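You operate a simulated robot arm through the tools that you are given. There is no shell and no other tool. Be economical: measure what you need, move in short steps, check, and stop when the job is done.

Carry out the task below with a simulated two-armed robot. There is one attempt and no reset: what you move stays moved.

TASK
Switch off the purple and the teal toothbrush and charge the teal one.
Fine: hold each still while pressing its key; teal charger, down on the peg; the other stays where it stands.

The check looks at the end state, three seconds after you hand in, the way a careful person would. Anything else that was tipped, shoved, dropped, spilled or broken makes it a failure.

THE ROBOT
Two 7-joint arms with two-finger parallel grippers on one trunk, on a base that drives. Base frame: it is fixed to the floor where the robot stands at the start and does not move with it; the origin is under the middle of the robot, x ahead of it, y to its left, z up. Readings come in mm, rad, newtons and seconds.
The left shoulder is at the start at [37, 101, 1175], the right one opposite. With the tool pointing down near the work surface each hand reaches from about 200 to 520 mm from the robot's upright axis, wherever it stands, measured 20 degrees to its own side. Places, roughly: on-off key of the purple toothbrush [500, 0, 1000]; on-off key of the teal toothbrush [500, 200, 1000]; teal charger (6x7x4 cm) [700, 100, 900]. Payload 2.4 kg a hand.
The TCP of each hand is the grasp point between the finger pads, 24 mm short of the fingertips. In the tool frame z runs along the fingers and y along their closing line. The gripper opens to 68 mm. The fingers are 17 mm wide and 10 mm thick; the gripper's body (40 by 70 mm) begins 41 mm behind the TCP.
Orientation is that of the tool frame in the base frame, as a unit quaternion [x, y, z, w]. With the fingers straight down and closing along the base's y, the tool's x points along the base's -x, its y along +y and its z along -z.

THE INTERFACE
- The arms move only by the tool jog_arm. It takes "left_deltas", "right_deltas" or both (then of equal length, played together; a hand with none holds still); each is a list of rows, each an object of numbers (a shift or turn left out is 0, a gripper value left out holds the last): "dx", "dy", "dz": the shift along the tool's x, y, z in units of 20 mm (1.0 is 20 mm); "ax", "ay", "az": the turn, a rotation vector about the tool's x, y, z in units of 4 degrees (1.0 is 4 degrees); "grip": the finger opening in cm, from 0 to 6.8. In form: [{"dx": .., "dy": .., "dz": .., "ax": .., "ay": .., "az": .., "grip": ..}, ...]. A call has 1 to 12 rows; each row shifts and turns the commanded pose from where the row before left it, along the tool's axes as they then stand. A call with a number of a shift or a turn outside -1 to 1 is refused whole. A row lasts 0.2 s, in which the tool goes at most 50 mm and 0.15 rad; a call with a longer step from one row to the next is refused whole, and so is a gripper value outside its range. A pose out of reach is approached as far as the arm can. The call stops where the force on the tool passes 40 N (or 10 N more than at its start, if that is more) or the arm is blocked; 0.2 s more then pass. Each finger travels about 72 mm/s and halts on what it meets, pressing with about 25 N; the grip force reading is that of the motor and also rises with nothing between the fingers. The clock runs only during rows and for 0.2 s after the last one: add rows that do not move to give the fingers time. It gives the time, the measured TCP pose, the force on the tool (base axes), the opening and the grip force at its end, in the units of the frame above (readings bear some noise), with the torque about the TCP (base axes, N m) and any sound that the robot's microphone picked up.
- Cameras (640 x 400 px; columns grow to the right, rows downward): "scene" is now at [121.4, 23, 1346.2]; the picture's right is [0.25, -0.97, 0.00], its down [-0.45, -0.12, -0.89] and it looks along [0.86, 0.22, -0.46] (base axes); focal length 214 px, centre (320, 200). "left" rides on the left gripper at [84, -11, -75] in its tool frame; the picture's right is [0.13, 0.99, 0.00], its down [-0.60, 0.08, -0.79] and it looks along [-0.79, 0.10, 0.61] (tool axes); focal length 251 px, centre (320, 200). "right" rides on the right gripper at [84, 11, -75] in its tool frame; the picture's right is [-0.13, 0.99, 0.00], its down [-0.60, -0.08, -0.79] and it looks along [-0.79, -0.10, 0.61] (tool axes); focal length 251 px, centre (320, 200). There is no depth. A picture from a camera that has moved, and an enlarged one, comes with that camera's place and axes in the base frame and with its lens.
- grab_frame(camera): a new picture of that camera. The clock stands still meanwhile.
- slide_trunk(by): slides the trunk up (or, below 0, down) by that many mm; the arms and the scene camera ride with it, the base frame stays. It gives what a move gives, with no picture.
- drive_base(legs): drives the robot by 1 to 6 legs, each [ahead, left, turn to the left] in mm, mm and rad, along the robot's own axes; the way and the turn of a leg run together, so that a leg with both is an arc; at most 1500 mm and 3.142 rad a leg. The arms and the cameras ride along, it lands a little off, and it stops where it bumps. It gives what a move gives.
- aim_head(pan, tilt): turns the head with the scene camera to pan (to the left, within 1.501 rad either way) and tilt (down, from -0.506 to 1.204), counted from straight ahead of the robot. It gives what a move gives.
- inspect(camera, box): a new picture of the part [left, top, right, bottom] of that camera's present view, enlarged. The clock stands still meanwhile.
- job_done(): hands the job in; it is judged then, once.

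Work in short steps. Places have to be worked out from the pictures, the camera data and where the tool is seen: move nearer, look again, correct. Check each grasp and each placing, and mend what went wrong. You have 120 turns and 108 pictures in all, those below and enlarged ones among them. Open the grippers and draw the arms clear of the work before you hand the job in, unless the task says otherwise; then end with one line.

The tools are called after "Call:" as a command line: name --argument value ..., lists and objects as JSON in quotes. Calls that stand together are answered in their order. jog_arm: Moves the arms, as the interface text tells. Its arguments: {"type":"object","properties":{"left_deltas":{"type":"array","items":{"type":"object","properties":{"dx":{"type":"number"},"dy":{"type":"number"},"dz":{"type":"number"},"ax":{"type":"number"},"ay":{"type":"number"},"az":{"type":"number"},"grip":{"type":"number"}}}},"right_deltas":{"type":"array","items":{"type":"object","properties":{"dx":{"type":"number"},"dy":{"type":"number"},"dz":{"type":"number"},"ax":{"type":"number"},"ay":{"type":"number"},"az":{"type":"number"},"grip":{"type":"number"}}}}},"required":[]} The other tools are called the same way: slide_trunk (by) slides the trunk up or down; drive_base (legs) drives the base; aim_head (pan, tilt) turns the head that bears the scene camera; grab_frame (camera) takes a picture; inspect (camera, box) takes an enlarged picture of a part of a camera's view; job_done () hands the job in.

At the start:

```text
time_s: 0.0
left_eef_pos: [398.6, 237.2, 1265.8]
left_tool_rot: [0.0, 1.0, 0.001, 0.0]
left_force: [-0.7, 0.0, -0.7]
left_torque: [-0.02, -0.01, -0.01]
left_finger_gap: 68.1
left_grasp_force: 0.1
right_eef_pos: [381.7, -92.3, 1265.0]
right_tool_rot: [0.001, 1.0, 0.0, 0.0]
right_force: [0.5, 0.8, 0.9]
right_torque: [0.01, -0.01, 0.01]
right_finger_gap: 68.1
right_grasp_force: 0.0
trunk travel left (down, up): [-389.0, 460.0]
robot x, y, heading: [-0.2, -0.2, -0.0]
head pan, tilt: [0.255, 0.483]
```

scene: 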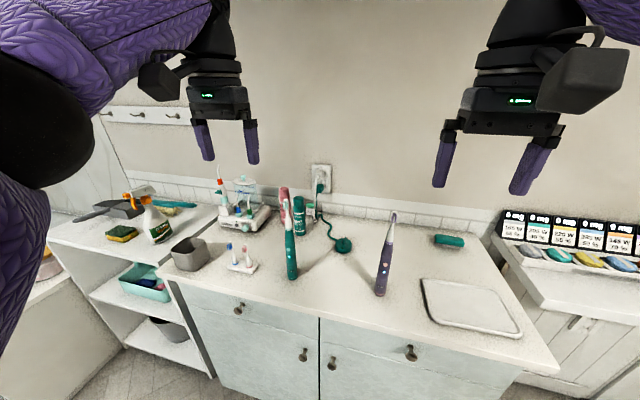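
right: 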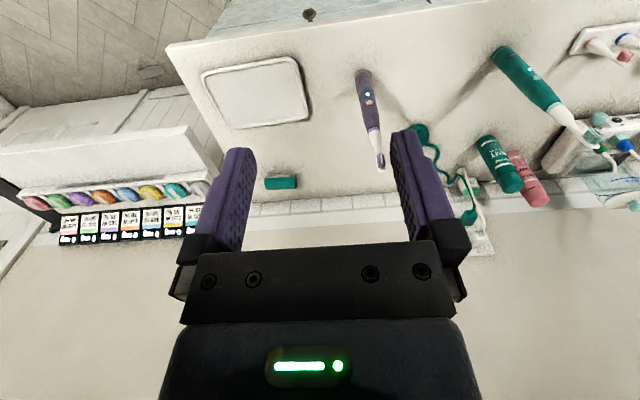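
left: 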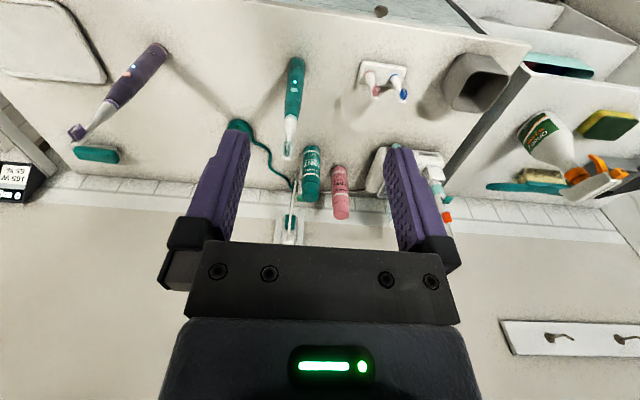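

I'll look more closely at the two brushes and the charger to place them.

Call:
inspect --camera "scene" --box '[260, 160, 420, 310]'

Call:
inspect --camera "left" --box '[60, 20, 360, 250]'

Call:
inspect --camera "right" --box '[330, 30, 640, 260]'

```text
2.67 times, centred on (340, 235) of scene
camera zoom: at [121.4, 23.0, 1346.2], right [0.25, -0.97, 0.0], down [-0.45, -0.12, -0.89], along [0.86, 0.22, -0.46], focal length 572 px, centre (267, 107)
```

zoom: 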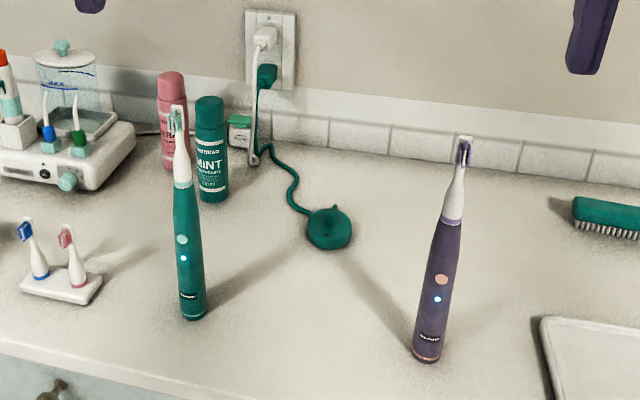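

```text
1.74 times, centred on (210, 135) of left
camera zoom: at [315.5, 226.7, 1340.3], right [-0.13, 0.99, 0.0], down [0.6, 0.08, 0.79], along [0.79, 0.1, -0.61], focal length 437 px, centre (511, 313)
```

zoom: 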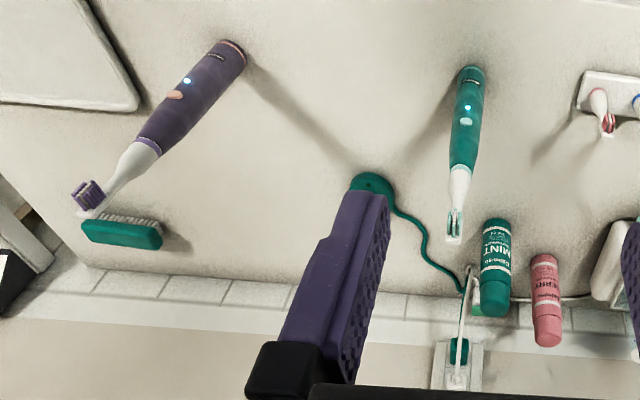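

```text
1.74 times, centred on (485, 145) of right
camera zoom: at [296.8, -81.9, 1339.5], right [0.13, 0.99, 0.0], down [0.6, -0.08, 0.79], along [0.79, -0.1, -0.61], focal length 437 px, centre (33, 296)
```

zoom: 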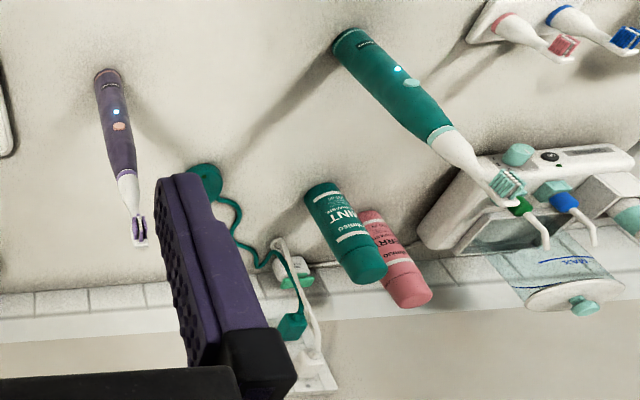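

Triangulated: purple key ≈ (530,-31,973), teal key ≈ (528,215,966), counter z ≈ 860, charger ≈ (688,90). Plan: left hand holds above the key from the left-front, right hand presses with closed fingertips from the front. First I turn the hands towards forward-pointing poses up high.

Call:
jog_arm --left_deltas '[{"az": 1}, {"az": 1}, {"az": 1}, {"az": 1}, {"az": 1}, {"az": 1}, {"az": 1}, {"az": 1}, {"az": 1}, {"az": 1}, {"az": 1}]' --right_deltas '[{"ay": -1, "grip": 0}, {"ay": -1}, {"ay": -1}, {"ay": -1}, {"ay": -1}, {"ay": -1}, {"ay": -1}, {"ay": -1}, {"ay": -1}, {"ay": -1}, {"ay": -1}]'

Call:
jog_arm --left_deltas '[{"ay": -1}, {"ay": -1}, {"ay": -1}, {"ay": -1}, {"ay": -1}, {"ay": -1}, {"ay": -1}, {"ay": -1}, {"ay": -1}, {"ay": -1}, {"ay": -1}, {"ay": -1}]' --right_deltas '[{"ay": -1}, {"ay": -1}, {"ay": -1}, {"ay": -1}, {}, {}, {}, {}, {}, {}, {}, {}]'

```text
time_s: 0.6
left_eef_pos: [398.6, 236.4, 1266.7]
left_tool_rot: [0.047, 0.999, 0.0, 0.003]
left_force: [4.6, -1.3, -4.6]
left_torque: [0.05, -0.1, 0.09]
left_finger_gap: 68.0
left_grasp_force: 0.0
right_eef_pos: [381.7, -92.6, 1265.0]
right_tool_rot: [0.001, 0.999, 0.0, 0.054]
right_force: [0.3, 0.4, -0.2]
right_torque: [0.0, 0.0, 0.01]
right_finger_gap: 0.2
right_grasp_force: 6.6
trunk travel left (down, up): [-389.0, 460.0]
robot x, y, heading: [3.9, -0.9, -0.005]
head pan, tilt: [0.255, 0.483]
stopped in row 2 (left hand): the force on the tool passed its limit at 53 N (the readings are from after the stop); the commanded pose is now the measured one
```

```text
time_s: 3.2
left_eef_pos: [399.3, 238.4, 1265.4]
left_tool_rot: [0.044, 0.911, -0.021, 0.409]
left_force: [-1.0, -0.5, -0.8]
left_torque: [0.04, -0.03, 0.02]
left_finger_gap: 67.9
left_grasp_force: 0.1
right_eef_pos: [382.6, -94.1, 1264.5]
right_tool_rot: [0.001, 0.981, 0.0, 0.192]
right_force: [-0.7, 0.1, 0.0]
right_torque: [0.02, 0.0, 0.04]
right_finger_gap: 0.1
right_grasp_force: 23.3
trunk travel left (down, up): [-389.0, 460.0]
robot x, y, heading: [1.0, 0.7, 0.001]
head pan, tilt: [0.255, 0.483]
```

The left hand was stopped by a 53 N force at the very start, with the base shifting slightly; I look at what it could have touched.

Call:
grab_frame --camera "scene"

Call:
grab_frame --camera "left"

```text
101 pictures are left
camera scene: at [121.3, 23.1, 1346.3], right [0.25, -0.97, 0.0], down [-0.45, -0.12, -0.89], along [0.86, 0.22, -0.46], focal length 214 px, centre (320, 200)
```

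scene: 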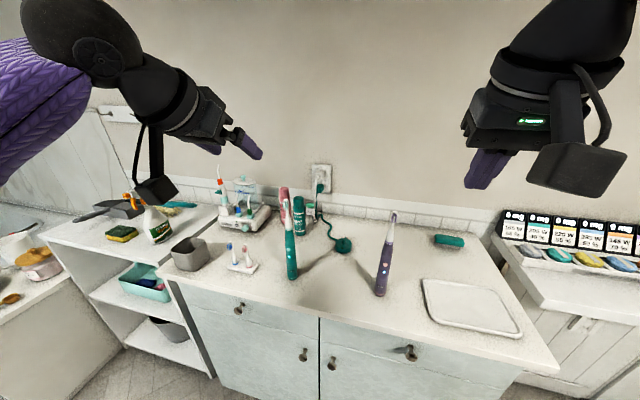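

```text
100 pictures are left
camera left: at [287.5, 237.7, 1252.6], right [0.01, 1.0, -0.1], down [-0.18, 0.1, 0.98], along [0.98, 0.01, 0.18], focal length 251 px, centre (320, 200)
```

left: 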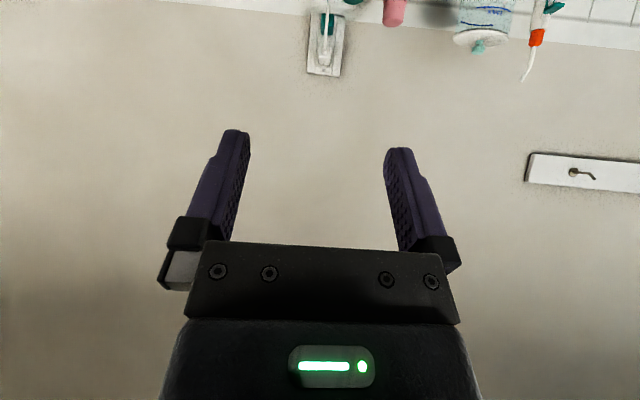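

Nothing near: it looks like an arm-posture swing, and the elbow is now free outwards. I now yaw the left hand about the vertical (to point right-forward), and pitch the right to ~60°.

Call:
jog_arm --left_deltas '[{"ax": 0.93, "az": 0.836}, {"ax": 0.93, "az": 0.836}, {"ax": 0.93, "az": 0.836}, {"ax": 0.93, "az": 0.836}, {"ax": 0.93, "az": 0.836}, {"ax": 0.93, "az": 0.836}, {"ax": 0.93, "az": 0.836}, {"ax": 0.93, "az": 0.836}, {}, {}]' --right_deltas '[{"ay": -1}, {"ay": -1}, {"ay": -1}, {"ay": -1}, {"ay": -1}, {"ay": -1}, {"ay": -1}, {"ay": -1}, {"ay": -1}, {"ay": -1}]'

```text
time_s: 5.4
left_eef_pos: [400.2, 236.5, 1266.7]
left_tool_rot: [0.353, 0.841, -0.157, 0.378]
left_force: [0.5, 0.1, 0.8]
left_torque: [0.04, 0.03, -0.02]
left_finger_gap: 68.4
left_grasp_force: 0.1
right_eef_pos: [381.5, -92.7, 1265.0]
right_tool_rot: [0.001, 0.856, 0.0, 0.516]
right_force: [0.3, 0.3, 0.3]
right_torque: [-0.05, 0.01, -0.02]
right_finger_gap: 0.0
right_grasp_force: 23.5
trunk travel left (down, up): [-389.0, 460.0]
robot x, y, heading: [-0.5, -0.9, -0.0]
head pan, tilt: [0.255, 0.483]
```

Angles as wanted. I lower the trunk 150 mm (hands go to z≈1115, still short of the brushes in x), with left pitched a bit more first.

Call:
jog_arm --left_deltas '[{"ay": -1}, {"ay": -1}, {"ay": -1}]'

Call:
slide_trunk --by -150

Call:
aim_head --pan 0.05 --tilt 0.45

Call:
grab_frame --camera "scene"

Call:
grab_frame --camera "right"

```text
time_s: 6.2
left_eef_pos: [398.8, 237.1, 1265.8]
left_tool_rot: [0.334, 0.797, -0.193, 0.464]
left_force: [-0.3, 0.5, -0.7]
left_torque: [-0.01, 0.03, 0.01]
left_finger_gap: 67.8
left_grasp_force: 0.1
right_eef_pos: [381.4, -93.1, 1263.4]
right_tool_rot: [0.001, 0.857, -0.001, 0.516]
right_force: [-0.8, 0.4, 0.0]
right_torque: [0.0, -0.02, 0.0]
right_finger_gap: 0.0
right_grasp_force: 23.6
trunk travel left (down, up): [-389.0, 460.0]
robot x, y, heading: [1.2, -0.5, 0.004]
head pan, tilt: [0.255, 0.483]
```

```text
time_s: 7.9
left_eef_pos: [398.8, 236.3, 1116.8]
left_tool_rot: [0.335, 0.798, -0.193, 0.463]
left_force: [0.5, -0.1, -0.4]
left_torque: [0.0, 0.02, -0.02]
left_finger_gap: 67.9
left_grasp_force: 0.1
right_eef_pos: [381.8, -93.3, 1114.1]
right_tool_rot: [0.0, 0.857, -0.001, 0.516]
right_force: [0.3, -0.1, 0.7]
right_torque: [-0.01, 0.01, 0.02]
right_finger_gap: 0.1
right_grasp_force: 23.8
trunk travel left (down, up): [-239.0, 610.0]
robot x, y, heading: [0.2, 2.9, -0.001]
head pan, tilt: [0.255, 0.483]
```

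```text
time_s: 8.7
left_eef_pos: [399.3, 236.4, 1116.0]
left_tool_rot: [0.335, 0.797, -0.194, 0.464]
left_force: [-1.0, -1.2, 0.2]
left_torque: [0.02, -0.02, 0.01]
left_finger_gap: 68.2
left_grasp_force: 0.0
right_eef_pos: [382.4, -94.8, 1114.9]
right_tool_rot: [0.001, 0.857, -0.001, 0.515]
right_force: [-0.1, 0.3, -0.7]
right_torque: [-0.02, 0.01, 0.0]
right_finger_gap: 0.0
right_grasp_force: 23.4
trunk travel left (down, up): [-239.0, 610.0]
robot x, y, heading: [-0.8, -2.3, -0.001]
head pan, tilt: [0.051, 0.45]
```

```text
99 pictures are left
camera scene: at [153.9, 4.7, 1197.5], right [0.05, -1.0, 0.0], down [-0.43, -0.02, -0.9], along [0.9, 0.05, -0.44], focal length 214 px, centre (320, 200)
```

scene: 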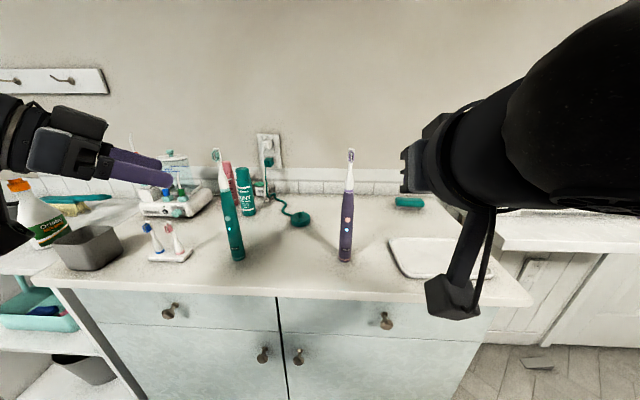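

```text
98 pictures are left
camera right: at [275.2, -82.4, 1074.7], right [0.06, 0.99, 0.11], down [-0.42, -0.08, 0.91], along [0.91, -0.1, 0.41], focal length 251 px, centre (320, 200)
```

right: 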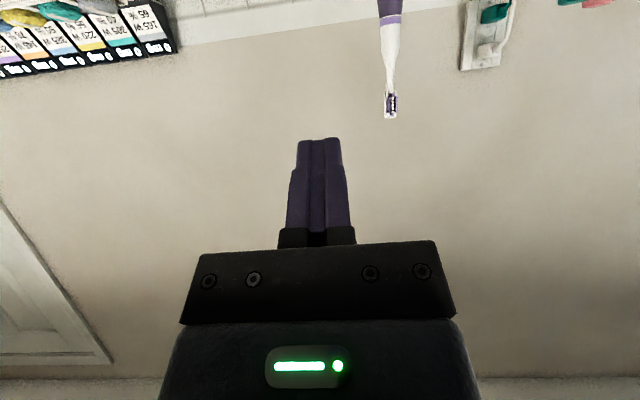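

Good view. I zoom to refine brush positions and check obstacles.

Call:
inspect --camera "scene" --box '[300, 140, 400, 280]'

Call:
inspect --camera "scene" --box '[200, 140, 340, 270]'

```text
2.86 times, centred on (350, 210) of scene
camera zoom: at [153.9, 4.7, 1197.5], right [0.05, -1.0, 0.0], down [-0.43, -0.02, -0.9], along [0.9, 0.05, -0.44], focal length 613 px, centre (234, 171)
```

zoom: 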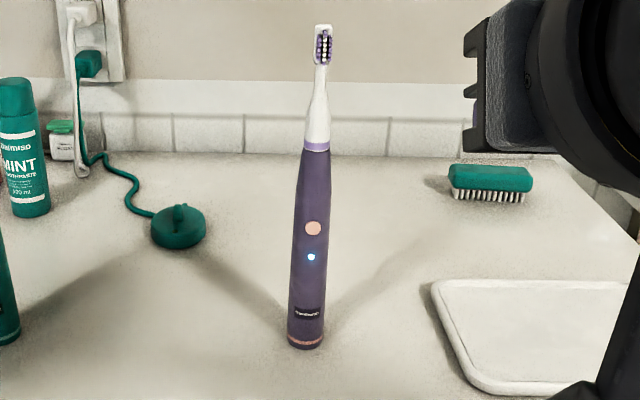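

```text
3.08 times, centred on (270, 205) of scene
camera zoom: at [153.9, 4.7, 1197.5], right [0.05, -1.0, 0.0], down [-0.43, -0.02, -0.9], along [0.9, 0.05, -0.44], focal length 660 px, centre (474, 185)
```

zoom: 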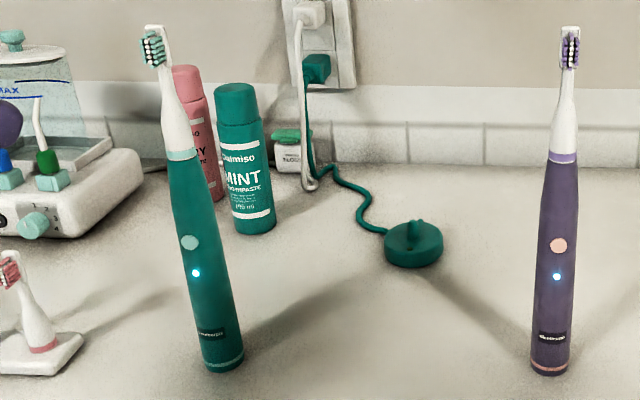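

Purple: axis ≈ (544,-32), key z 972, handle ~24 mm wide at z≈1003. I yaw the left hand further (≈70°) so it holds from the side, and yaw the right by 15° so the two don't meet.

Call:
jog_arm --left_deltas '[{"ax": 0.89, "az": 0.514}, {"ax": 0.89, "az": 0.514}, {"ax": 0.89, "az": 0.514}, {"ax": 0.89, "az": 0.514}, {"ax": 0.89, "az": 0.514}, {"ax": 0.89, "az": 0.514}, {}]' --right_deltas '[{"ax": -0.828, "az": -0.44}, {"ax": -0.828, "az": -0.44}, {"ax": -0.828, "az": -0.44}, {"ax": -0.828, "az": -0.44}, {}, {}, {}]'

```text
time_s: 10.2
left_eef_pos: [398.8, 236.2, 1116.4]
left_tool_rot: [0.498, 0.707, -0.287, 0.412]
left_force: [0.6, 0.0, 0.0]
left_torque: [0.01, 0.03, 0.02]
left_finger_gap: 68.4
left_grasp_force: 0.0
right_eef_pos: [382.1, -92.8, 1114.8]
right_tool_rot: [-0.109, 0.85, 0.065, 0.511]
right_force: [0.7, 0.0, -0.7]
right_torque: [0.04, 0.01, -0.01]
right_finger_gap: 0.0
right_grasp_force: 23.5
trunk travel left (down, up): [-239.0, 610.0]
robot x, y, heading: [0.1, 3.2, 0.002]
head pan, tilt: [0.051, 0.45]
```

Now I bring the open left hand to a pre-grasp point (514,49,1053), on the line to the purple handle.

Call:
jog_arm --left_deltas '[{"dx": -0.235, "dy": 0.202, "dz": 0.991}, {"dx": -0.235, "dy": 0.202, "dz": 0.991}, {"dx": -0.235, "dy": 0.202, "dz": 0.991}, {"dx": -0.235, "dy": 0.202, "dz": 0.991}, {"dx": -0.235, "dy": 0.202, "dz": 0.991}, {"dx": -0.235, "dy": 0.202, "dz": 0.991}, {"dx": -0.235, "dy": 0.202, "dz": 0.991}, {"dx": -0.235, "dy": 0.202, "dz": 0.991}, {"dx": -0.235, "dy": 0.202, "dz": 0.991}, {"dx": -0.235, "dy": 0.202, "dz": 0.991}, {"dx": -0.235, "dy": 0.202, "dz": 0.991}, {}]'

Call:
grab_frame --camera "scene"

Call:
grab_frame --camera "left"

```text
time_s: 12.8
left_eef_pos: [514.5, 48.4, 1052.1]
left_tool_rot: [0.499, 0.707, -0.287, 0.411]
left_force: [-0.5, 0.9, 1.3]
left_torque: [-0.02, -0.02, -0.02]
left_finger_gap: 68.0
left_grasp_force: 0.0
right_eef_pos: [382.0, -93.8, 1114.6]
right_tool_rot: [-0.111, 0.85, 0.067, 0.511]
right_force: [-0.2, 0.3, 1.3]
right_torque: [-0.01, 0.02, 0.01]
right_finger_gap: 0.0
right_grasp_force: 24.0
trunk travel left (down, up): [-239.0, 610.0]
robot x, y, heading: [-1.6, -2.1, 0.003]
head pan, tilt: [0.051, 0.45]
```

```text
95 pictures are left
camera scene: at [154.1, 4.4, 1197.5], right [0.05, -1.0, 0.0], down [-0.43, -0.02, -0.9], along [0.9, 0.05, -0.44], focal length 214 px, centre (320, 200)
```

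scene: 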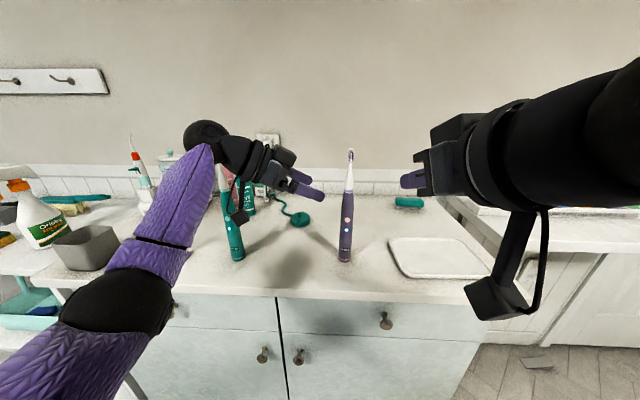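

```text
94 pictures are left
camera left: at [469.5, 146.0, 1015.8], right [0.91, 0.4, -0.11], down [-0.06, 0.39, 0.92], along [0.41, -0.83, 0.38], focal length 251 px, centre (320, 200)
```

left: 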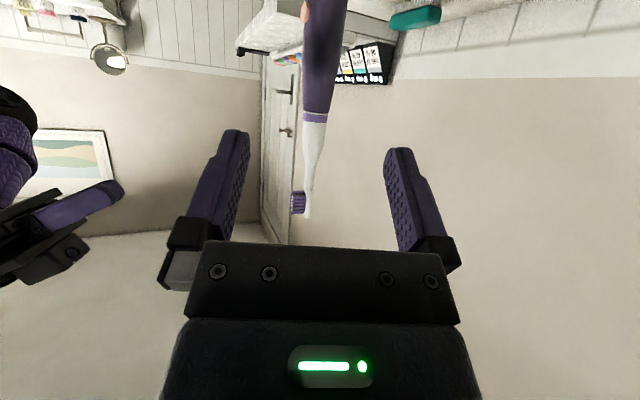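

The purple handle sits within ~2 mm of the centre plane of the left fingers. I advance 100 mm along the tool with a small lateral correction.

Call:
jog_arm --left_deltas '[{"dy": 0.1, "dz": 0.5}, {"dz": 0.5}, {"dz": 0.5}, {"dz": 0.5}, {"dz": 0.5}, {"dz": 0.5}, {"dz": 0.5}, {"dz": 0.5}, {"dz": 0.5}, {"dz": 0.5}, {}]'

Call:
grab_frame --camera "left"

Call:
inspect --camera "scene" --box '[250, 140, 410, 280]'

```text
time_s: 15.2
left_eef_pos: [546.6, -31.7, 1003.3]
left_tool_rot: [0.498, 0.707, -0.287, 0.412]
left_force: [-0.1, -0.2, -0.6]
left_torque: [-0.01, -0.02, 0.01]
left_finger_gap: 67.9
left_grasp_force: 0.1
right_eef_pos: [382.0, -93.0, 1115.5]
right_tool_rot: [-0.112, 0.849, 0.068, 0.511]
right_force: [1.0, 0.4, 0.7]
right_torque: [0.0, 0.06, 0.0]
right_finger_gap: 0.1
right_grasp_force: 23.4
trunk travel left (down, up): [-239.0, 610.0]
robot x, y, heading: [-1.6, 1.3, -0.003]
head pan, tilt: [0.051, 0.45]
```

```text
93 pictures are left
camera left: at [500.7, 65.7, 966.0], right [0.91, 0.4, -0.11], down [-0.06, 0.39, 0.92], along [0.41, -0.83, 0.38], focal length 251 px, centre (320, 200)
```

left: 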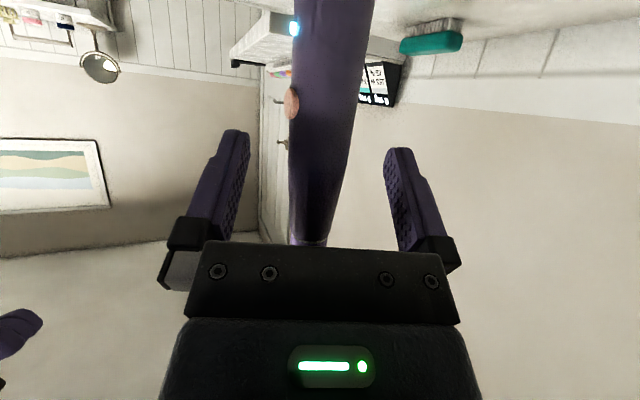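

```text
2.86 times, centred on (330, 210) of scene
camera zoom: at [154.0, 4.5, 1197.5], right [0.05, -1.0, 0.0], down [-0.43, -0.02, -0.9], along [0.9, 0.05, -0.44], focal length 613 px, centre (291, 171)
```

zoom: 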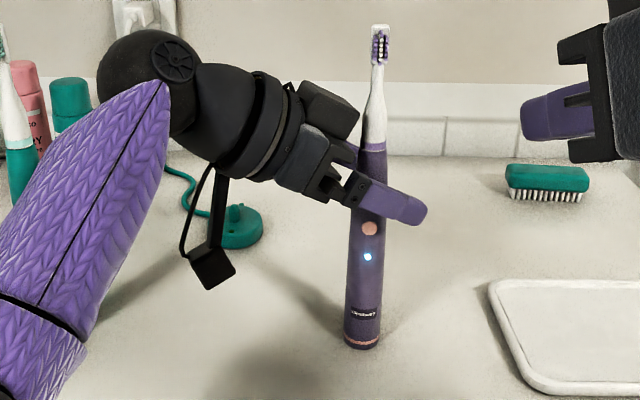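

Well centred. I raise the holder 6 mm to give the key more room, then close on the handle.

Call:
jog_arm --left_deltas '[{"dx": -0.304, "dz": -0.174}, {}, {"grip": 4}, {"grip": 3}, {"grip": 2.4}, {"grip": 2}, {"grip": 1.5}, {"grip": 1}, {"grip": 0.5}, {}, {}]'

Call:
inspect --camera "scene" --box '[250, 140, 410, 280]'

Call:
grab_frame --camera "left"

```text
time_s: 17.6
left_eef_pos: [545.3, -32.2, 1010.6]
left_tool_rot: [0.498, 0.707, -0.287, 0.412]
left_force: [-0.4, -0.6, 0.6]
left_torque: [-0.01, 0.01, -0.01]
left_finger_gap: 23.1
left_grasp_force: 24.6
right_eef_pos: [382.2, -94.2, 1114.0]
right_tool_rot: [-0.111, 0.849, 0.067, 0.512]
right_force: [0.7, 0.8, -0.1]
right_torque: [-0.01, -0.01, -0.01]
right_finger_gap: 0.1
right_grasp_force: 23.2
trunk travel left (down, up): [-239.0, 610.0]
robot x, y, heading: [-0.3, -2.6, -0.003]
head pan, tilt: [0.051, 0.45]
```

```text
2.86 times, centred on (330, 210) of scene
camera zoom: at [154.0, 4.4, 1197.5], right [0.05, -1.0, 0.0], down [-0.43, -0.02, -0.9], along [0.9, 0.05, -0.44], focal length 613 px, centre (291, 171)
```

zoom: 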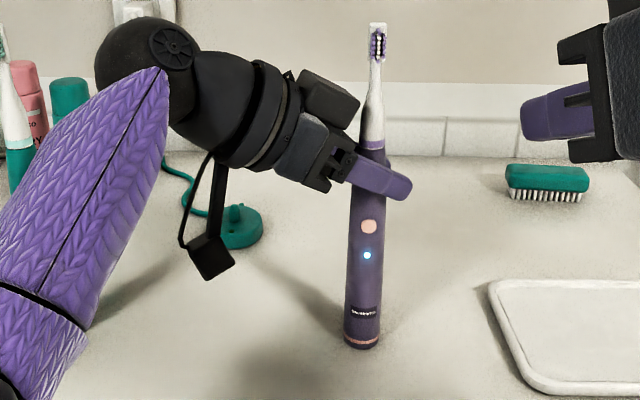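

```text
90 pictures are left
camera left: at [500.6, 65.9, 973.3], right [0.91, 0.4, -0.11], down [-0.06, 0.39, 0.92], along [0.41, -0.83, 0.38], focal length 251 px, centre (320, 200)
```

left: 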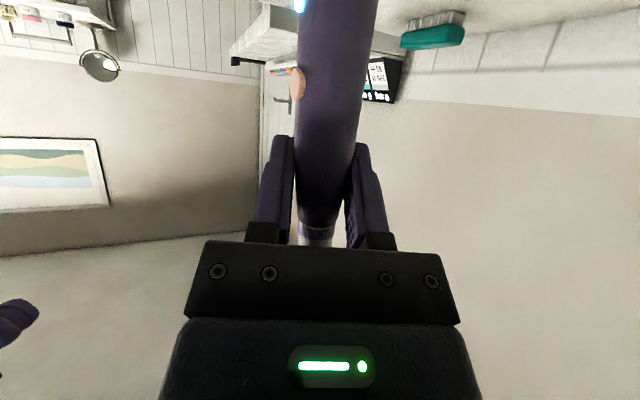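

Held firmly (23 mm, 24.6 N) and upright. Key ≈ (531,-32,973). I square the right hand with the key and bring its closed tips to ~25 mm in front of it.

Call:
jog_arm --right_deltas '[{"ax": 0.828, "az": 0.44}, {"ax": 0.828, "az": 0.44}, {"ax": 0.828, "az": 0.44}, {"dx": 0.408, "dy": 0.307, "dz": 0.854}, {"dx": 0.408, "dy": 0.307, "dz": 0.854}, {"dx": 0.408, "dy": 0.307, "dz": 0.854}, {"dx": 0.408, "dy": 0.307, "dz": 0.854}, {"dx": 0.408, "dy": 0.307, "dz": 0.854}, {"dx": 0.408, "dy": 0.307, "dz": 0.854}, {"dx": 0.408, "dy": 0.307, "dz": 0.854}, {"dx": 0.408, "dy": 0.307, "dz": 0.854}, {"dx": 0.408, "dy": 0.307, "dz": 0.854}]'

Call:
inspect --camera "scene" --box '[250, 140, 410, 280]'

Call:
grab_frame --camera "right"

Call:
grab_frame --camera "left"

```text
time_s: 20.2
left_eef_pos: [547.2, -31.3, 1010.6]
left_tool_rot: [0.498, 0.707, -0.287, 0.412]
left_force: [0.0, -0.3, 0.4]
left_torque: [0.04, 0.01, -0.02]
left_finger_gap: 23.0
left_grasp_force: 24.8
right_eef_pos: [478.7, -32.2, 977.3]
right_tool_rot: [-0.027, 0.856, 0.016, 0.516]
right_force: [0.1, 0.2, 0.4]
right_torque: [0.0, -0.02, -0.01]
right_finger_gap: 0.0
right_grasp_force: 23.1
trunk travel left (down, up): [-239.0, 610.0]
robot x, y, heading: [1.9, -3.1, -0.001]
head pan, tilt: [0.051, 0.45]
```

```text
2.86 times, centred on (330, 210) of scene
camera zoom: at [153.9, 4.5, 1197.5], right [0.05, -1.0, 0.0], down [-0.43, -0.02, -0.9], along [0.9, 0.05, -0.44], focal length 613 px, centre (291, 171)
```

zoom: 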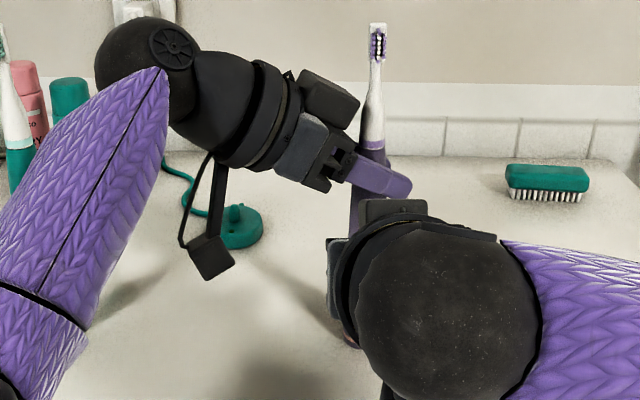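

```text
88 pictures are left
camera right: at [371.8, -28.5, 936.8], right [0.0, 0.99, 0.11], down [-0.41, -0.1, 0.9], along [0.91, -0.04, 0.41], focal length 251 px, centre (320, 200)
```

right: 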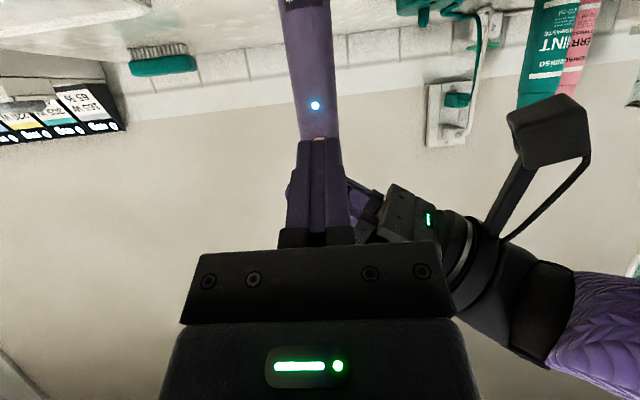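

```text
87 pictures are left
camera left: at [500.6, 65.9, 973.3], right [0.91, 0.4, -0.11], down [-0.06, 0.39, 0.92], along [0.41, -0.83, 0.38], focal length 251 px, centre (320, 200)
```

left: 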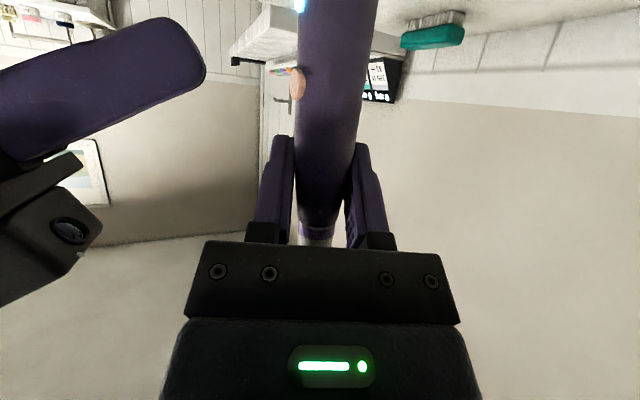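

The tips are lined up with the key (seam and key coincide in the right view). I advance 22 mm in +x, then feel for contact.

Call:
jog_arm --right_deltas '[{"dx": -0.103, "dz": 0.194}, {"dx": -0.103, "dz": 0.194}, {"dx": -0.103, "dz": 0.194}, {"dx": -0.103, "dz": 0.194}, {"dx": -0.103, "dz": 0.194}, {}]'

Call:
grab_frame --camera "left"

```text
time_s: 21.6
left_eef_pos: [546.6, -32.4, 1009.9]
left_tool_rot: [0.498, 0.707, -0.287, 0.412]
left_force: [0.3, 0.0, 2.2]
left_torque: [-0.05, 0.03, -0.02]
left_finger_gap: 23.3
left_grasp_force: 24.7
right_eef_pos: [502.0, -29.2, 976.0]
right_tool_rot: [-0.027, 0.856, 0.016, 0.516]
right_force: [-0.5, -1.0, -0.8]
right_torque: [0.0, 0.04, 0.03]
right_finger_gap: 0.0
right_grasp_force: 24.0
trunk travel left (down, up): [-239.0, 610.0]
robot x, y, heading: [-0.4, 2.2, 0.004]
head pan, tilt: [0.051, 0.45]
```

```text
86 pictures are left
camera left: at [500.6, 65.9, 973.3], right [0.91, 0.4, -0.11], down [-0.06, 0.39, 0.92], along [0.41, -0.83, 0.38], focal length 251 px, centre (320, 200)
```

left: 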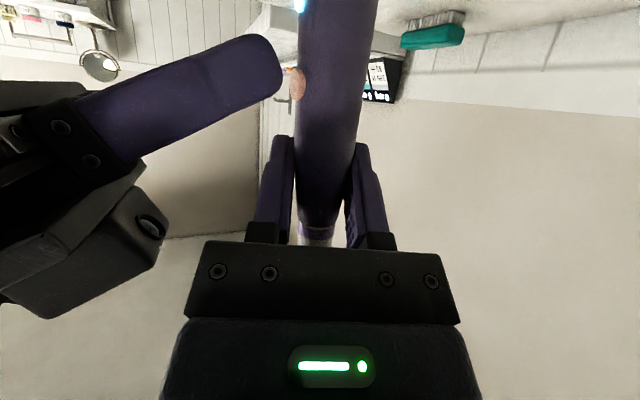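

About 5 mm to go; I raise 1.5 mm and advance in 1.5 mm steps, checking force.

Call:
jog_arm --right_deltas '[{"dx": -0.066, "dz": -0.035}, {"dx": -0.035, "dz": 0.066}, {"dx": -0.035, "dz": 0.066}, {"dx": -0.035, "dz": 0.066}, {}]'

Call:
inspect --camera "left" --box '[220, 0, 400, 120]'

```text
time_s: 22.9
left_eef_pos: [546.5, -31.0, 1010.7]
left_tool_rot: [0.498, 0.707, -0.287, 0.412]
left_force: [-0.4, -0.8, 1.0]
left_torque: [-0.06, 0.0, 0.02]
left_finger_gap: 23.1
left_grasp_force: 25.2
right_eef_pos: [506.5, -30.8, 980.2]
right_tool_rot: [-0.028, 0.856, 0.017, 0.516]
right_force: [-0.5, 0.5, -0.1]
right_torque: [-0.02, -0.03, -0.03]
right_finger_gap: 0.1
right_grasp_force: 23.9
trunk travel left (down, up): [-239.0, 610.0]
robot x, y, heading: [-0.1, -3.2, 0.001]
head pan, tilt: [0.051, 0.45]
```

```text
3.33 times, centred on (310, 60) of left
camera zoom: at [500.6, 65.9, 973.3], right [0.91, 0.4, -0.11], down [-0.06, 0.39, 0.92], along [0.41, -0.83, 0.38], focal length 838 px, centre (353, 667)
```

zoom: 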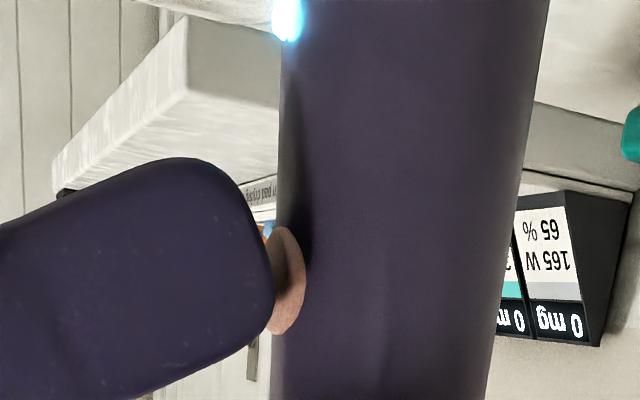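

Contact is imminent and well placed on the key. I press in 1 mm steps.

Call:
jog_arm --right_deltas '[{"dx": -0.023, "dz": 0.044}, {"dx": -0.023, "dz": 0.044}, {}]'

Call:
inspect --camera "left" --box '[220, 0, 400, 120]'

```text
time_s: 23.6
left_eef_pos: [546.3, -32.1, 1009.3]
left_tool_rot: [0.498, 0.707, -0.287, 0.412]
left_force: [9.3, -1.1, 0.6]
left_torque: [-0.13, -0.22, -0.01]
left_finger_gap: 23.0
left_grasp_force: 24.7
right_eef_pos: [507.5, -30.3, 978.6]
right_tool_rot: [-0.027, 0.856, 0.016, 0.516]
right_force: [-10.1, 1.5, 0.9]
right_torque: [0.05, 0.0, 0.05]
right_finger_gap: 0.0
right_grasp_force: 23.9
trunk travel left (down, up): [-239.0, 610.0]
robot x, y, heading: [-1.6, 0.9, -0.009]
head pan, tilt: [0.051, 0.45]
heard: click
```

```text
3.33 times, centred on (310, 60) of left
camera zoom: at [500.6, 66.1, 973.3], right [0.91, 0.4, -0.11], down [-0.06, 0.39, 0.92], along [0.41, -0.83, 0.38], focal length 838 px, centre (353, 667)
```

zoom: 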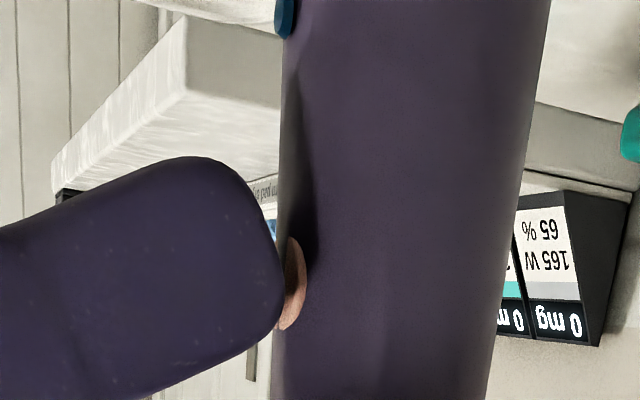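

A click and the LED is off at 10 N. I back the right hand off straight.

Call:
jog_arm --right_deltas '[{"dx": 0.094, "dz": -0.176}, {"dx": 0.374, "dz": -0.706}, {"dx": 0.374, "dz": -0.706}, {"dx": 0.374, "dz": -0.706}, {"dx": 0.374, "dz": -0.706}, {"dx": 0.374, "dz": -0.706}, {}]'

Call:
inspect --camera "left" --box '[220, 0, 400, 120]'

Call:
grab_frame --camera "right"

```text
time_s: 25.2
left_eef_pos: [546.4, -32.3, 1010.4]
left_tool_rot: [0.498, 0.707, -0.288, 0.412]
left_force: [-0.5, 0.4, 0.7]
left_torque: [0.05, 0.05, -0.01]
left_finger_gap: 23.4
left_grasp_force: 25.5
right_eef_pos: [425.6, -36.6, 977.8]
right_tool_rot: [-0.026, 0.856, 0.015, 0.516]
right_force: [-0.7, -0.4, 0.2]
right_torque: [0.02, 0.03, 0.01]
right_finger_gap: 0.0
right_grasp_force: 23.2
trunk travel left (down, up): [-239.0, 610.0]
robot x, y, heading: [1.2, -0.2, -0.005]
head pan, tilt: [0.051, 0.45]
```

```text
3.33 times, centred on (310, 60) of left
camera zoom: at [500.6, 65.9, 973.3], right [0.91, 0.4, -0.11], down [-0.06, 0.39, 0.92], along [0.41, -0.83, 0.38], focal length 838 px, centre (353, 667)
```

zoom: 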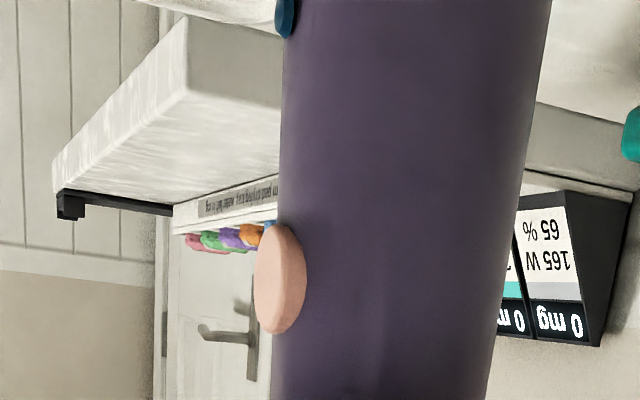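

```text
82 pictures are left
camera right: at [317.9, -32.6, 938.2], right [0.0, 0.99, 0.11], down [-0.41, -0.1, 0.91], along [0.91, -0.05, 0.41], focal length 251 px, centre (320, 200)
```

right: 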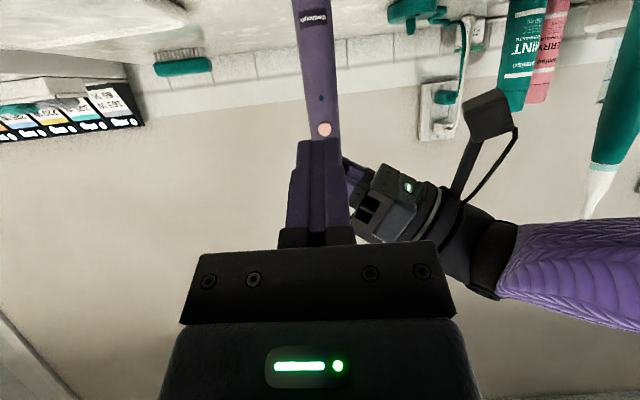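

Purple stays off. I open the left hand gently and check that the brush stays standing before withdrawing.

Call:
jog_arm --left_deltas '[{"grip": 2.6}, {"grip": 3.2}, {"grip": 4.5}, {"grip": 6}, {"grip": 6.8}, {"grip": 6.8}]'

Call:
grab_frame --camera "left"

```text
time_s: 26.6
left_eef_pos: [545.7, -32.6, 1010.8]
left_tool_rot: [0.497, 0.708, -0.287, 0.412]
left_force: [0.5, 0.2, -0.6]
left_torque: [-0.03, -0.01, -0.02]
left_finger_gap: 68.2
left_grasp_force: 0.1
right_eef_pos: [426.0, -36.4, 977.7]
right_tool_rot: [-0.027, 0.856, 0.016, 0.515]
right_force: [-0.5, 0.2, -0.8]
right_torque: [0.02, -0.01, -0.01]
right_finger_gap: 0.0
right_grasp_force: 23.4
trunk travel left (down, up): [-239.0, 610.0]
robot x, y, heading: [-3.1, 0.4, -0.001]
head pan, tilt: [0.051, 0.45]
```

```text
81 pictures are left
camera left: at [500.7, 66.0, 973.2], right [0.91, 0.4, -0.11], down [-0.06, 0.39, 0.92], along [0.41, -0.83, 0.38], focal length 251 px, centre (320, 200)
```

left: 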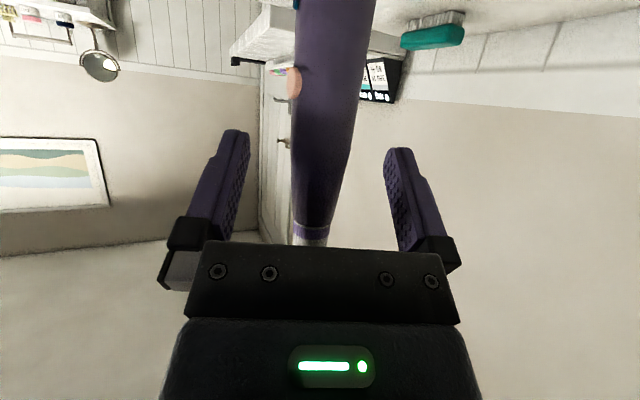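

Purple stands free and upright. I withdraw the left hand along its way in, and raise the right hand back.

Call:
jog_arm --left_deltas '[{"dz": -1}, {"dz": -1}, {"dz": -1}, {"dz": -1}, {"dz": -1}]' --right_deltas '[{"dx": -0.472, "dz": -0.816}, {"dx": -0.472, "dz": -0.816}, {"dx": -0.472, "dz": -0.816}, {"dx": -0.472, "dz": -0.816}, {"dx": -0.472, "dz": -0.816}]'

Call:
jog_arm --left_deltas '[{"dx": 0.235, "dy": -0.202, "dz": -0.991}, {"dx": 0.235, "dy": -0.202, "dz": -0.991}, {"dx": 0.235, "dy": -0.202, "dz": -0.991}, {"dx": 0.235, "dy": -0.202, "dz": -0.991}, {"dx": 0.235, "dy": -0.202, "dz": -0.991}, {"dx": 0.235, "dy": -0.202, "dz": -0.991}, {"dx": 0.235, "dy": -0.202, "dz": -0.991}, {"dx": 0.235, "dy": -0.202, "dz": -0.991}, {"dx": 0.235, "dy": -0.202, "dz": -0.991}, {"dx": 0.235, "dy": -0.202, "dz": -0.991}, {"dx": 0.235, "dy": -0.202, "dz": -0.991}, {}]'

Call:
drive_base --legs '[[0, 245, 0]]'

Call:
grab_frame --camera "scene"

```text
time_s: 27.9
left_eef_pos: [515.0, 48.3, 1058.7]
left_tool_rot: [0.498, 0.707, -0.288, 0.412]
left_force: [-0.5, 0.4, -0.6]
left_torque: [0.05, 0.01, -0.02]
left_finger_gap: 67.9
left_grasp_force: 0.0
right_eef_pos: [374.5, -40.1, 1059.6]
right_tool_rot: [-0.028, 0.856, 0.016, 0.515]
right_force: [0.3, -0.6, 0.4]
right_torque: [0.02, -0.03, -0.03]
right_finger_gap: 0.2
right_grasp_force: 23.3
trunk travel left (down, up): [-239.0, 610.0]
robot x, y, heading: [-2.6, 1.9, 0.003]
head pan, tilt: [0.051, 0.45]
```

```text
time_s: 30.4
left_eef_pos: [403.2, 239.5, 1123.6]
left_tool_rot: [0.497, 0.708, -0.286, 0.412]
left_force: [-0.3, 0.1, 0.7]
left_torque: [0.0, -0.02, 0.03]
left_finger_gap: 68.3
left_grasp_force: 0.1
right_eef_pos: [374.4, -39.6, 1058.0]
right_tool_rot: [-0.027, 0.856, 0.017, 0.516]
right_force: [-0.2, 0.8, 0.1]
right_torque: [0.0, 0.04, -0.02]
right_finger_gap: 0.2
right_grasp_force: 23.6
trunk travel left (down, up): [-239.0, 610.0]
robot x, y, heading: [-1.3, 1.1, -0.002]
head pan, tilt: [0.051, 0.45]
```

```text
time_s: 32.3
left_eef_pos: [403.2, 492.3, 1123.5]
left_tool_rot: [0.498, 0.707, -0.287, 0.412]
left_force: [-0.4, 1.2, -1.0]
left_torque: [-0.01, 0.03, 0.02]
left_finger_gap: 67.8
left_grasp_force: 0.1
right_eef_pos: [373.3, 213.9, 1058.7]
right_tool_rot: [-0.027, 0.856, 0.017, 0.515]
right_force: [0.6, 0.1, 0.4]
right_torque: [-0.04, 0.01, 0.01]
right_finger_gap: 0.0
right_grasp_force: 23.6
trunk travel left (down, up): [-239.0, 610.0]
robot x, y, heading: [-2.1, 255.5, 0.001]
head pan, tilt: [0.051, 0.45]
```

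```text
80 pictures are left
camera scene: at [153.9, 258.1, 1197.5], right [0.05, -1.0, 0.0], down [-0.43, -0.02, -0.9], along [0.9, 0.05, -0.44], focal length 214 px, centre (320, 200)
```

scene: 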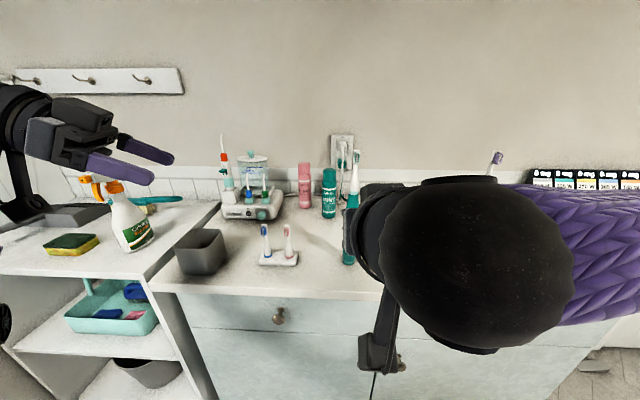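

Base is at y≈255. I shift the right hand to the right to clear the view, then look at the teal brush.

Call:
jog_arm --right_deltas '[{"dy": -1}, {"dy": -1}, {"dy": -1}, {"dy": -1}, {"dy": -1}]'

Call:
inspect --camera "scene" --box '[250, 140, 410, 280]'

Call:
grab_frame --camera "left"

```text
time_s: 33.5
left_eef_pos: [404.3, 491.7, 1123.8]
left_tool_rot: [0.498, 0.707, -0.287, 0.413]
left_force: [-0.1, 1.3, 0.0]
left_torque: [0.0, 0.01, 0.01]
left_finger_gap: 67.9
left_grasp_force: 0.1
right_eef_pos: [382.3, 115.1, 1060.8]
right_tool_rot: [-0.028, 0.857, 0.017, 0.515]
right_force: [-0.7, 0.2, -0.5]
right_torque: [0.01, 0.02, -0.04]
right_finger_gap: 0.1
right_grasp_force: 24.0
trunk travel left (down, up): [-239.0, 610.0]
robot x, y, heading: [-4.1, 252.4, 0.002]
head pan, tilt: [0.051, 0.45]
```

```text
2.86 times, centred on (330, 210) of scene
camera zoom: at [153.8, 257.9, 1197.5], right [0.05, -1.0, 0.0], down [-0.43, -0.02, -0.9], along [0.9, 0.05, -0.44], focal length 613 px, centre (291, 171)
```

zoom: 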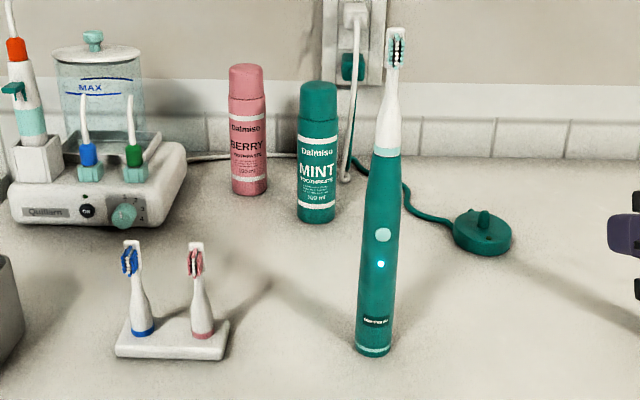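

```text
78 pictures are left
camera left: at [357.3, 589.6, 1086.3], right [0.91, 0.4, -0.11], down [-0.06, 0.39, 0.92], along [0.41, -0.83, 0.38], focal length 251 px, centre (320, 200)
```

left: 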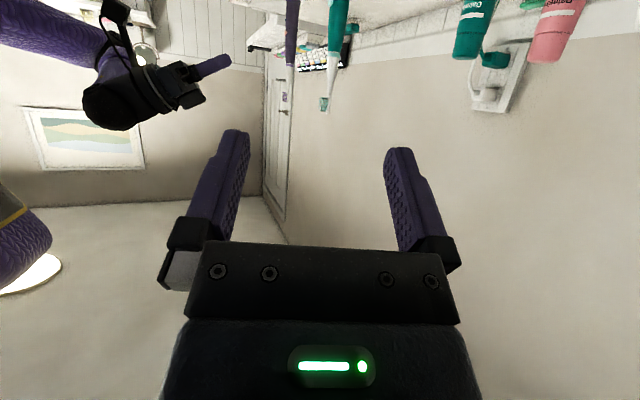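

Teal: axis ≈ (539,211), key ≈ (525,212,970). I bring the left hand to the pre-grasp point 100 mm back along its approach line.

Call:
jog_arm --left_deltas '[{"dx": -0.221, "dy": 0.133, "dz": 0.9425}, {"dx": -0.221, "dy": 0.133, "dz": 0.9425}, {"dx": -0.221, "dy": 0.133, "dz": 0.9425}, {"dx": -0.221, "dy": 0.133, "dz": 0.9425}, {"dx": -0.221, "dy": 0.133, "dz": 0.9425}, {"dx": -0.221, "dy": 0.133, "dz": 0.9425}, {"dx": -0.221, "dy": 0.133, "dz": 0.9425}, {"dx": -0.221, "dy": 0.133, "dz": 0.9425}, {"dx": -0.221, "dy": 0.133, "dz": 0.9425}, {"dx": -0.221, "dy": 0.133, "dz": 0.9425}, {"dx": -0.221, "dy": 0.133, "dz": 0.9425}, {"dx": -0.221, "dy": 0.133, "dz": 0.9425}]'

Call:
grab_frame --camera "left"

Call:
grab_frame --camera "scene"

```text
time_s: 36.1
left_eef_pos: [507.2, 290.3, 1057.4]
left_tool_rot: [0.498, 0.708, -0.287, 0.411]
left_force: [-0.7, 0.4, -0.4]
left_torque: [-0.02, 0.02, 0.02]
left_finger_gap: 68.2
left_grasp_force: 0.0
right_eef_pos: [382.8, 115.9, 1060.5]
right_tool_rot: [-0.028, 0.857, 0.016, 0.515]
right_force: [0.3, -0.1, 0.6]
right_torque: [0.02, -0.01, 0.0]
right_finger_gap: 0.3
right_grasp_force: 23.5
trunk travel left (down, up): [-239.0, 610.0]
robot x, y, heading: [-4.8, 253.9, 0.003]
head pan, tilt: [0.051, 0.45]
```

```text
77 pictures are left
camera left: at [461.5, 388.2, 1020.4], right [0.91, 0.4, -0.11], down [-0.06, 0.39, 0.92], along [0.41, -0.83, 0.38], focal length 251 px, centre (320, 200)
```

left: 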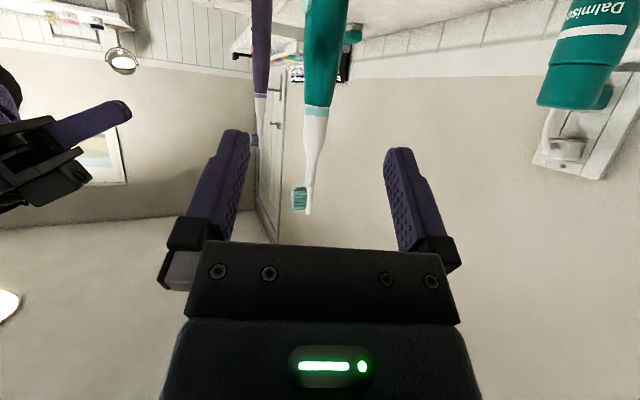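

```text
76 pictures are left
camera scene: at [153.9, 257.8, 1197.5], right [0.05, -1.0, 0.0], down [-0.43, -0.02, -0.9], along [0.9, 0.05, -0.44], focal length 214 px, centre (320, 200)
```

scene: 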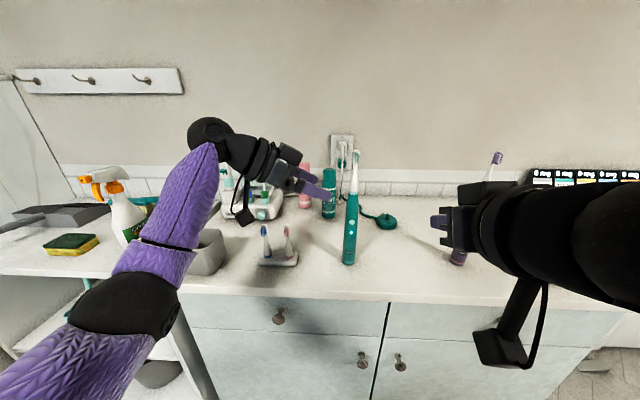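

Brush is ~3 mm right of the fingers' centre plane; I correct that and advance 100 mm.

Call:
jog_arm --left_deltas '[{"dy": 0.16, "dz": 0.5}, {"dz": 0.5}, {"dz": 0.5}, {"dz": 0.5}, {"dz": 0.5}, {"dz": 0.5}, {"dz": 0.5}, {"dz": 0.5}, {"dz": 0.5}, {"dz": 0.5}, {}]'

Call:
grab_frame --camera "left"

Call:
inspect --camera "scene" --box '[250, 140, 410, 280]'

```text
time_s: 38.5
left_eef_pos: [544.2, 211.6, 1007.4]
left_tool_rot: [0.497, 0.708, -0.286, 0.412]
left_force: [0.3, 0.0, 0.5]
left_torque: [0.01, -0.01, 0.0]
left_finger_gap: 68.1
left_grasp_force: 0.1
right_eef_pos: [381.9, 115.5, 1059.8]
right_tool_rot: [-0.027, 0.856, 0.016, 0.515]
right_force: [-0.7, -0.8, -0.7]
right_torque: [-0.02, -0.01, 0.04]
right_finger_gap: 0.0
right_grasp_force: 23.5
trunk travel left (down, up): [-239.0, 610.0]
robot x, y, heading: [1.0, 256.7, 0.003]
head pan, tilt: [0.051, 0.45]
```

```text
75 pictures are left
camera left: at [497.9, 309.1, 970.5], right [0.91, 0.4, -0.11], down [-0.06, 0.39, 0.92], along [0.41, -0.83, 0.38], focal length 251 px, centre (320, 200)
```

left: 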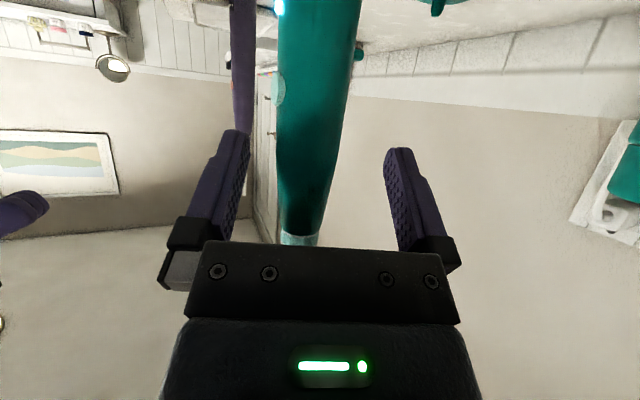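

```text
2.86 times, centred on (330, 210) of scene
camera zoom: at [153.9, 257.7, 1197.5], right [0.05, -1.0, 0.0], down [-0.43, -0.02, -0.9], along [0.9, 0.05, -0.44], focal length 613 px, centre (291, 171)
```

zoom: 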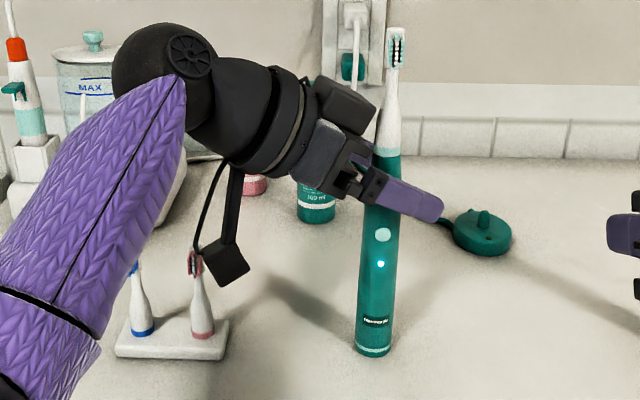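

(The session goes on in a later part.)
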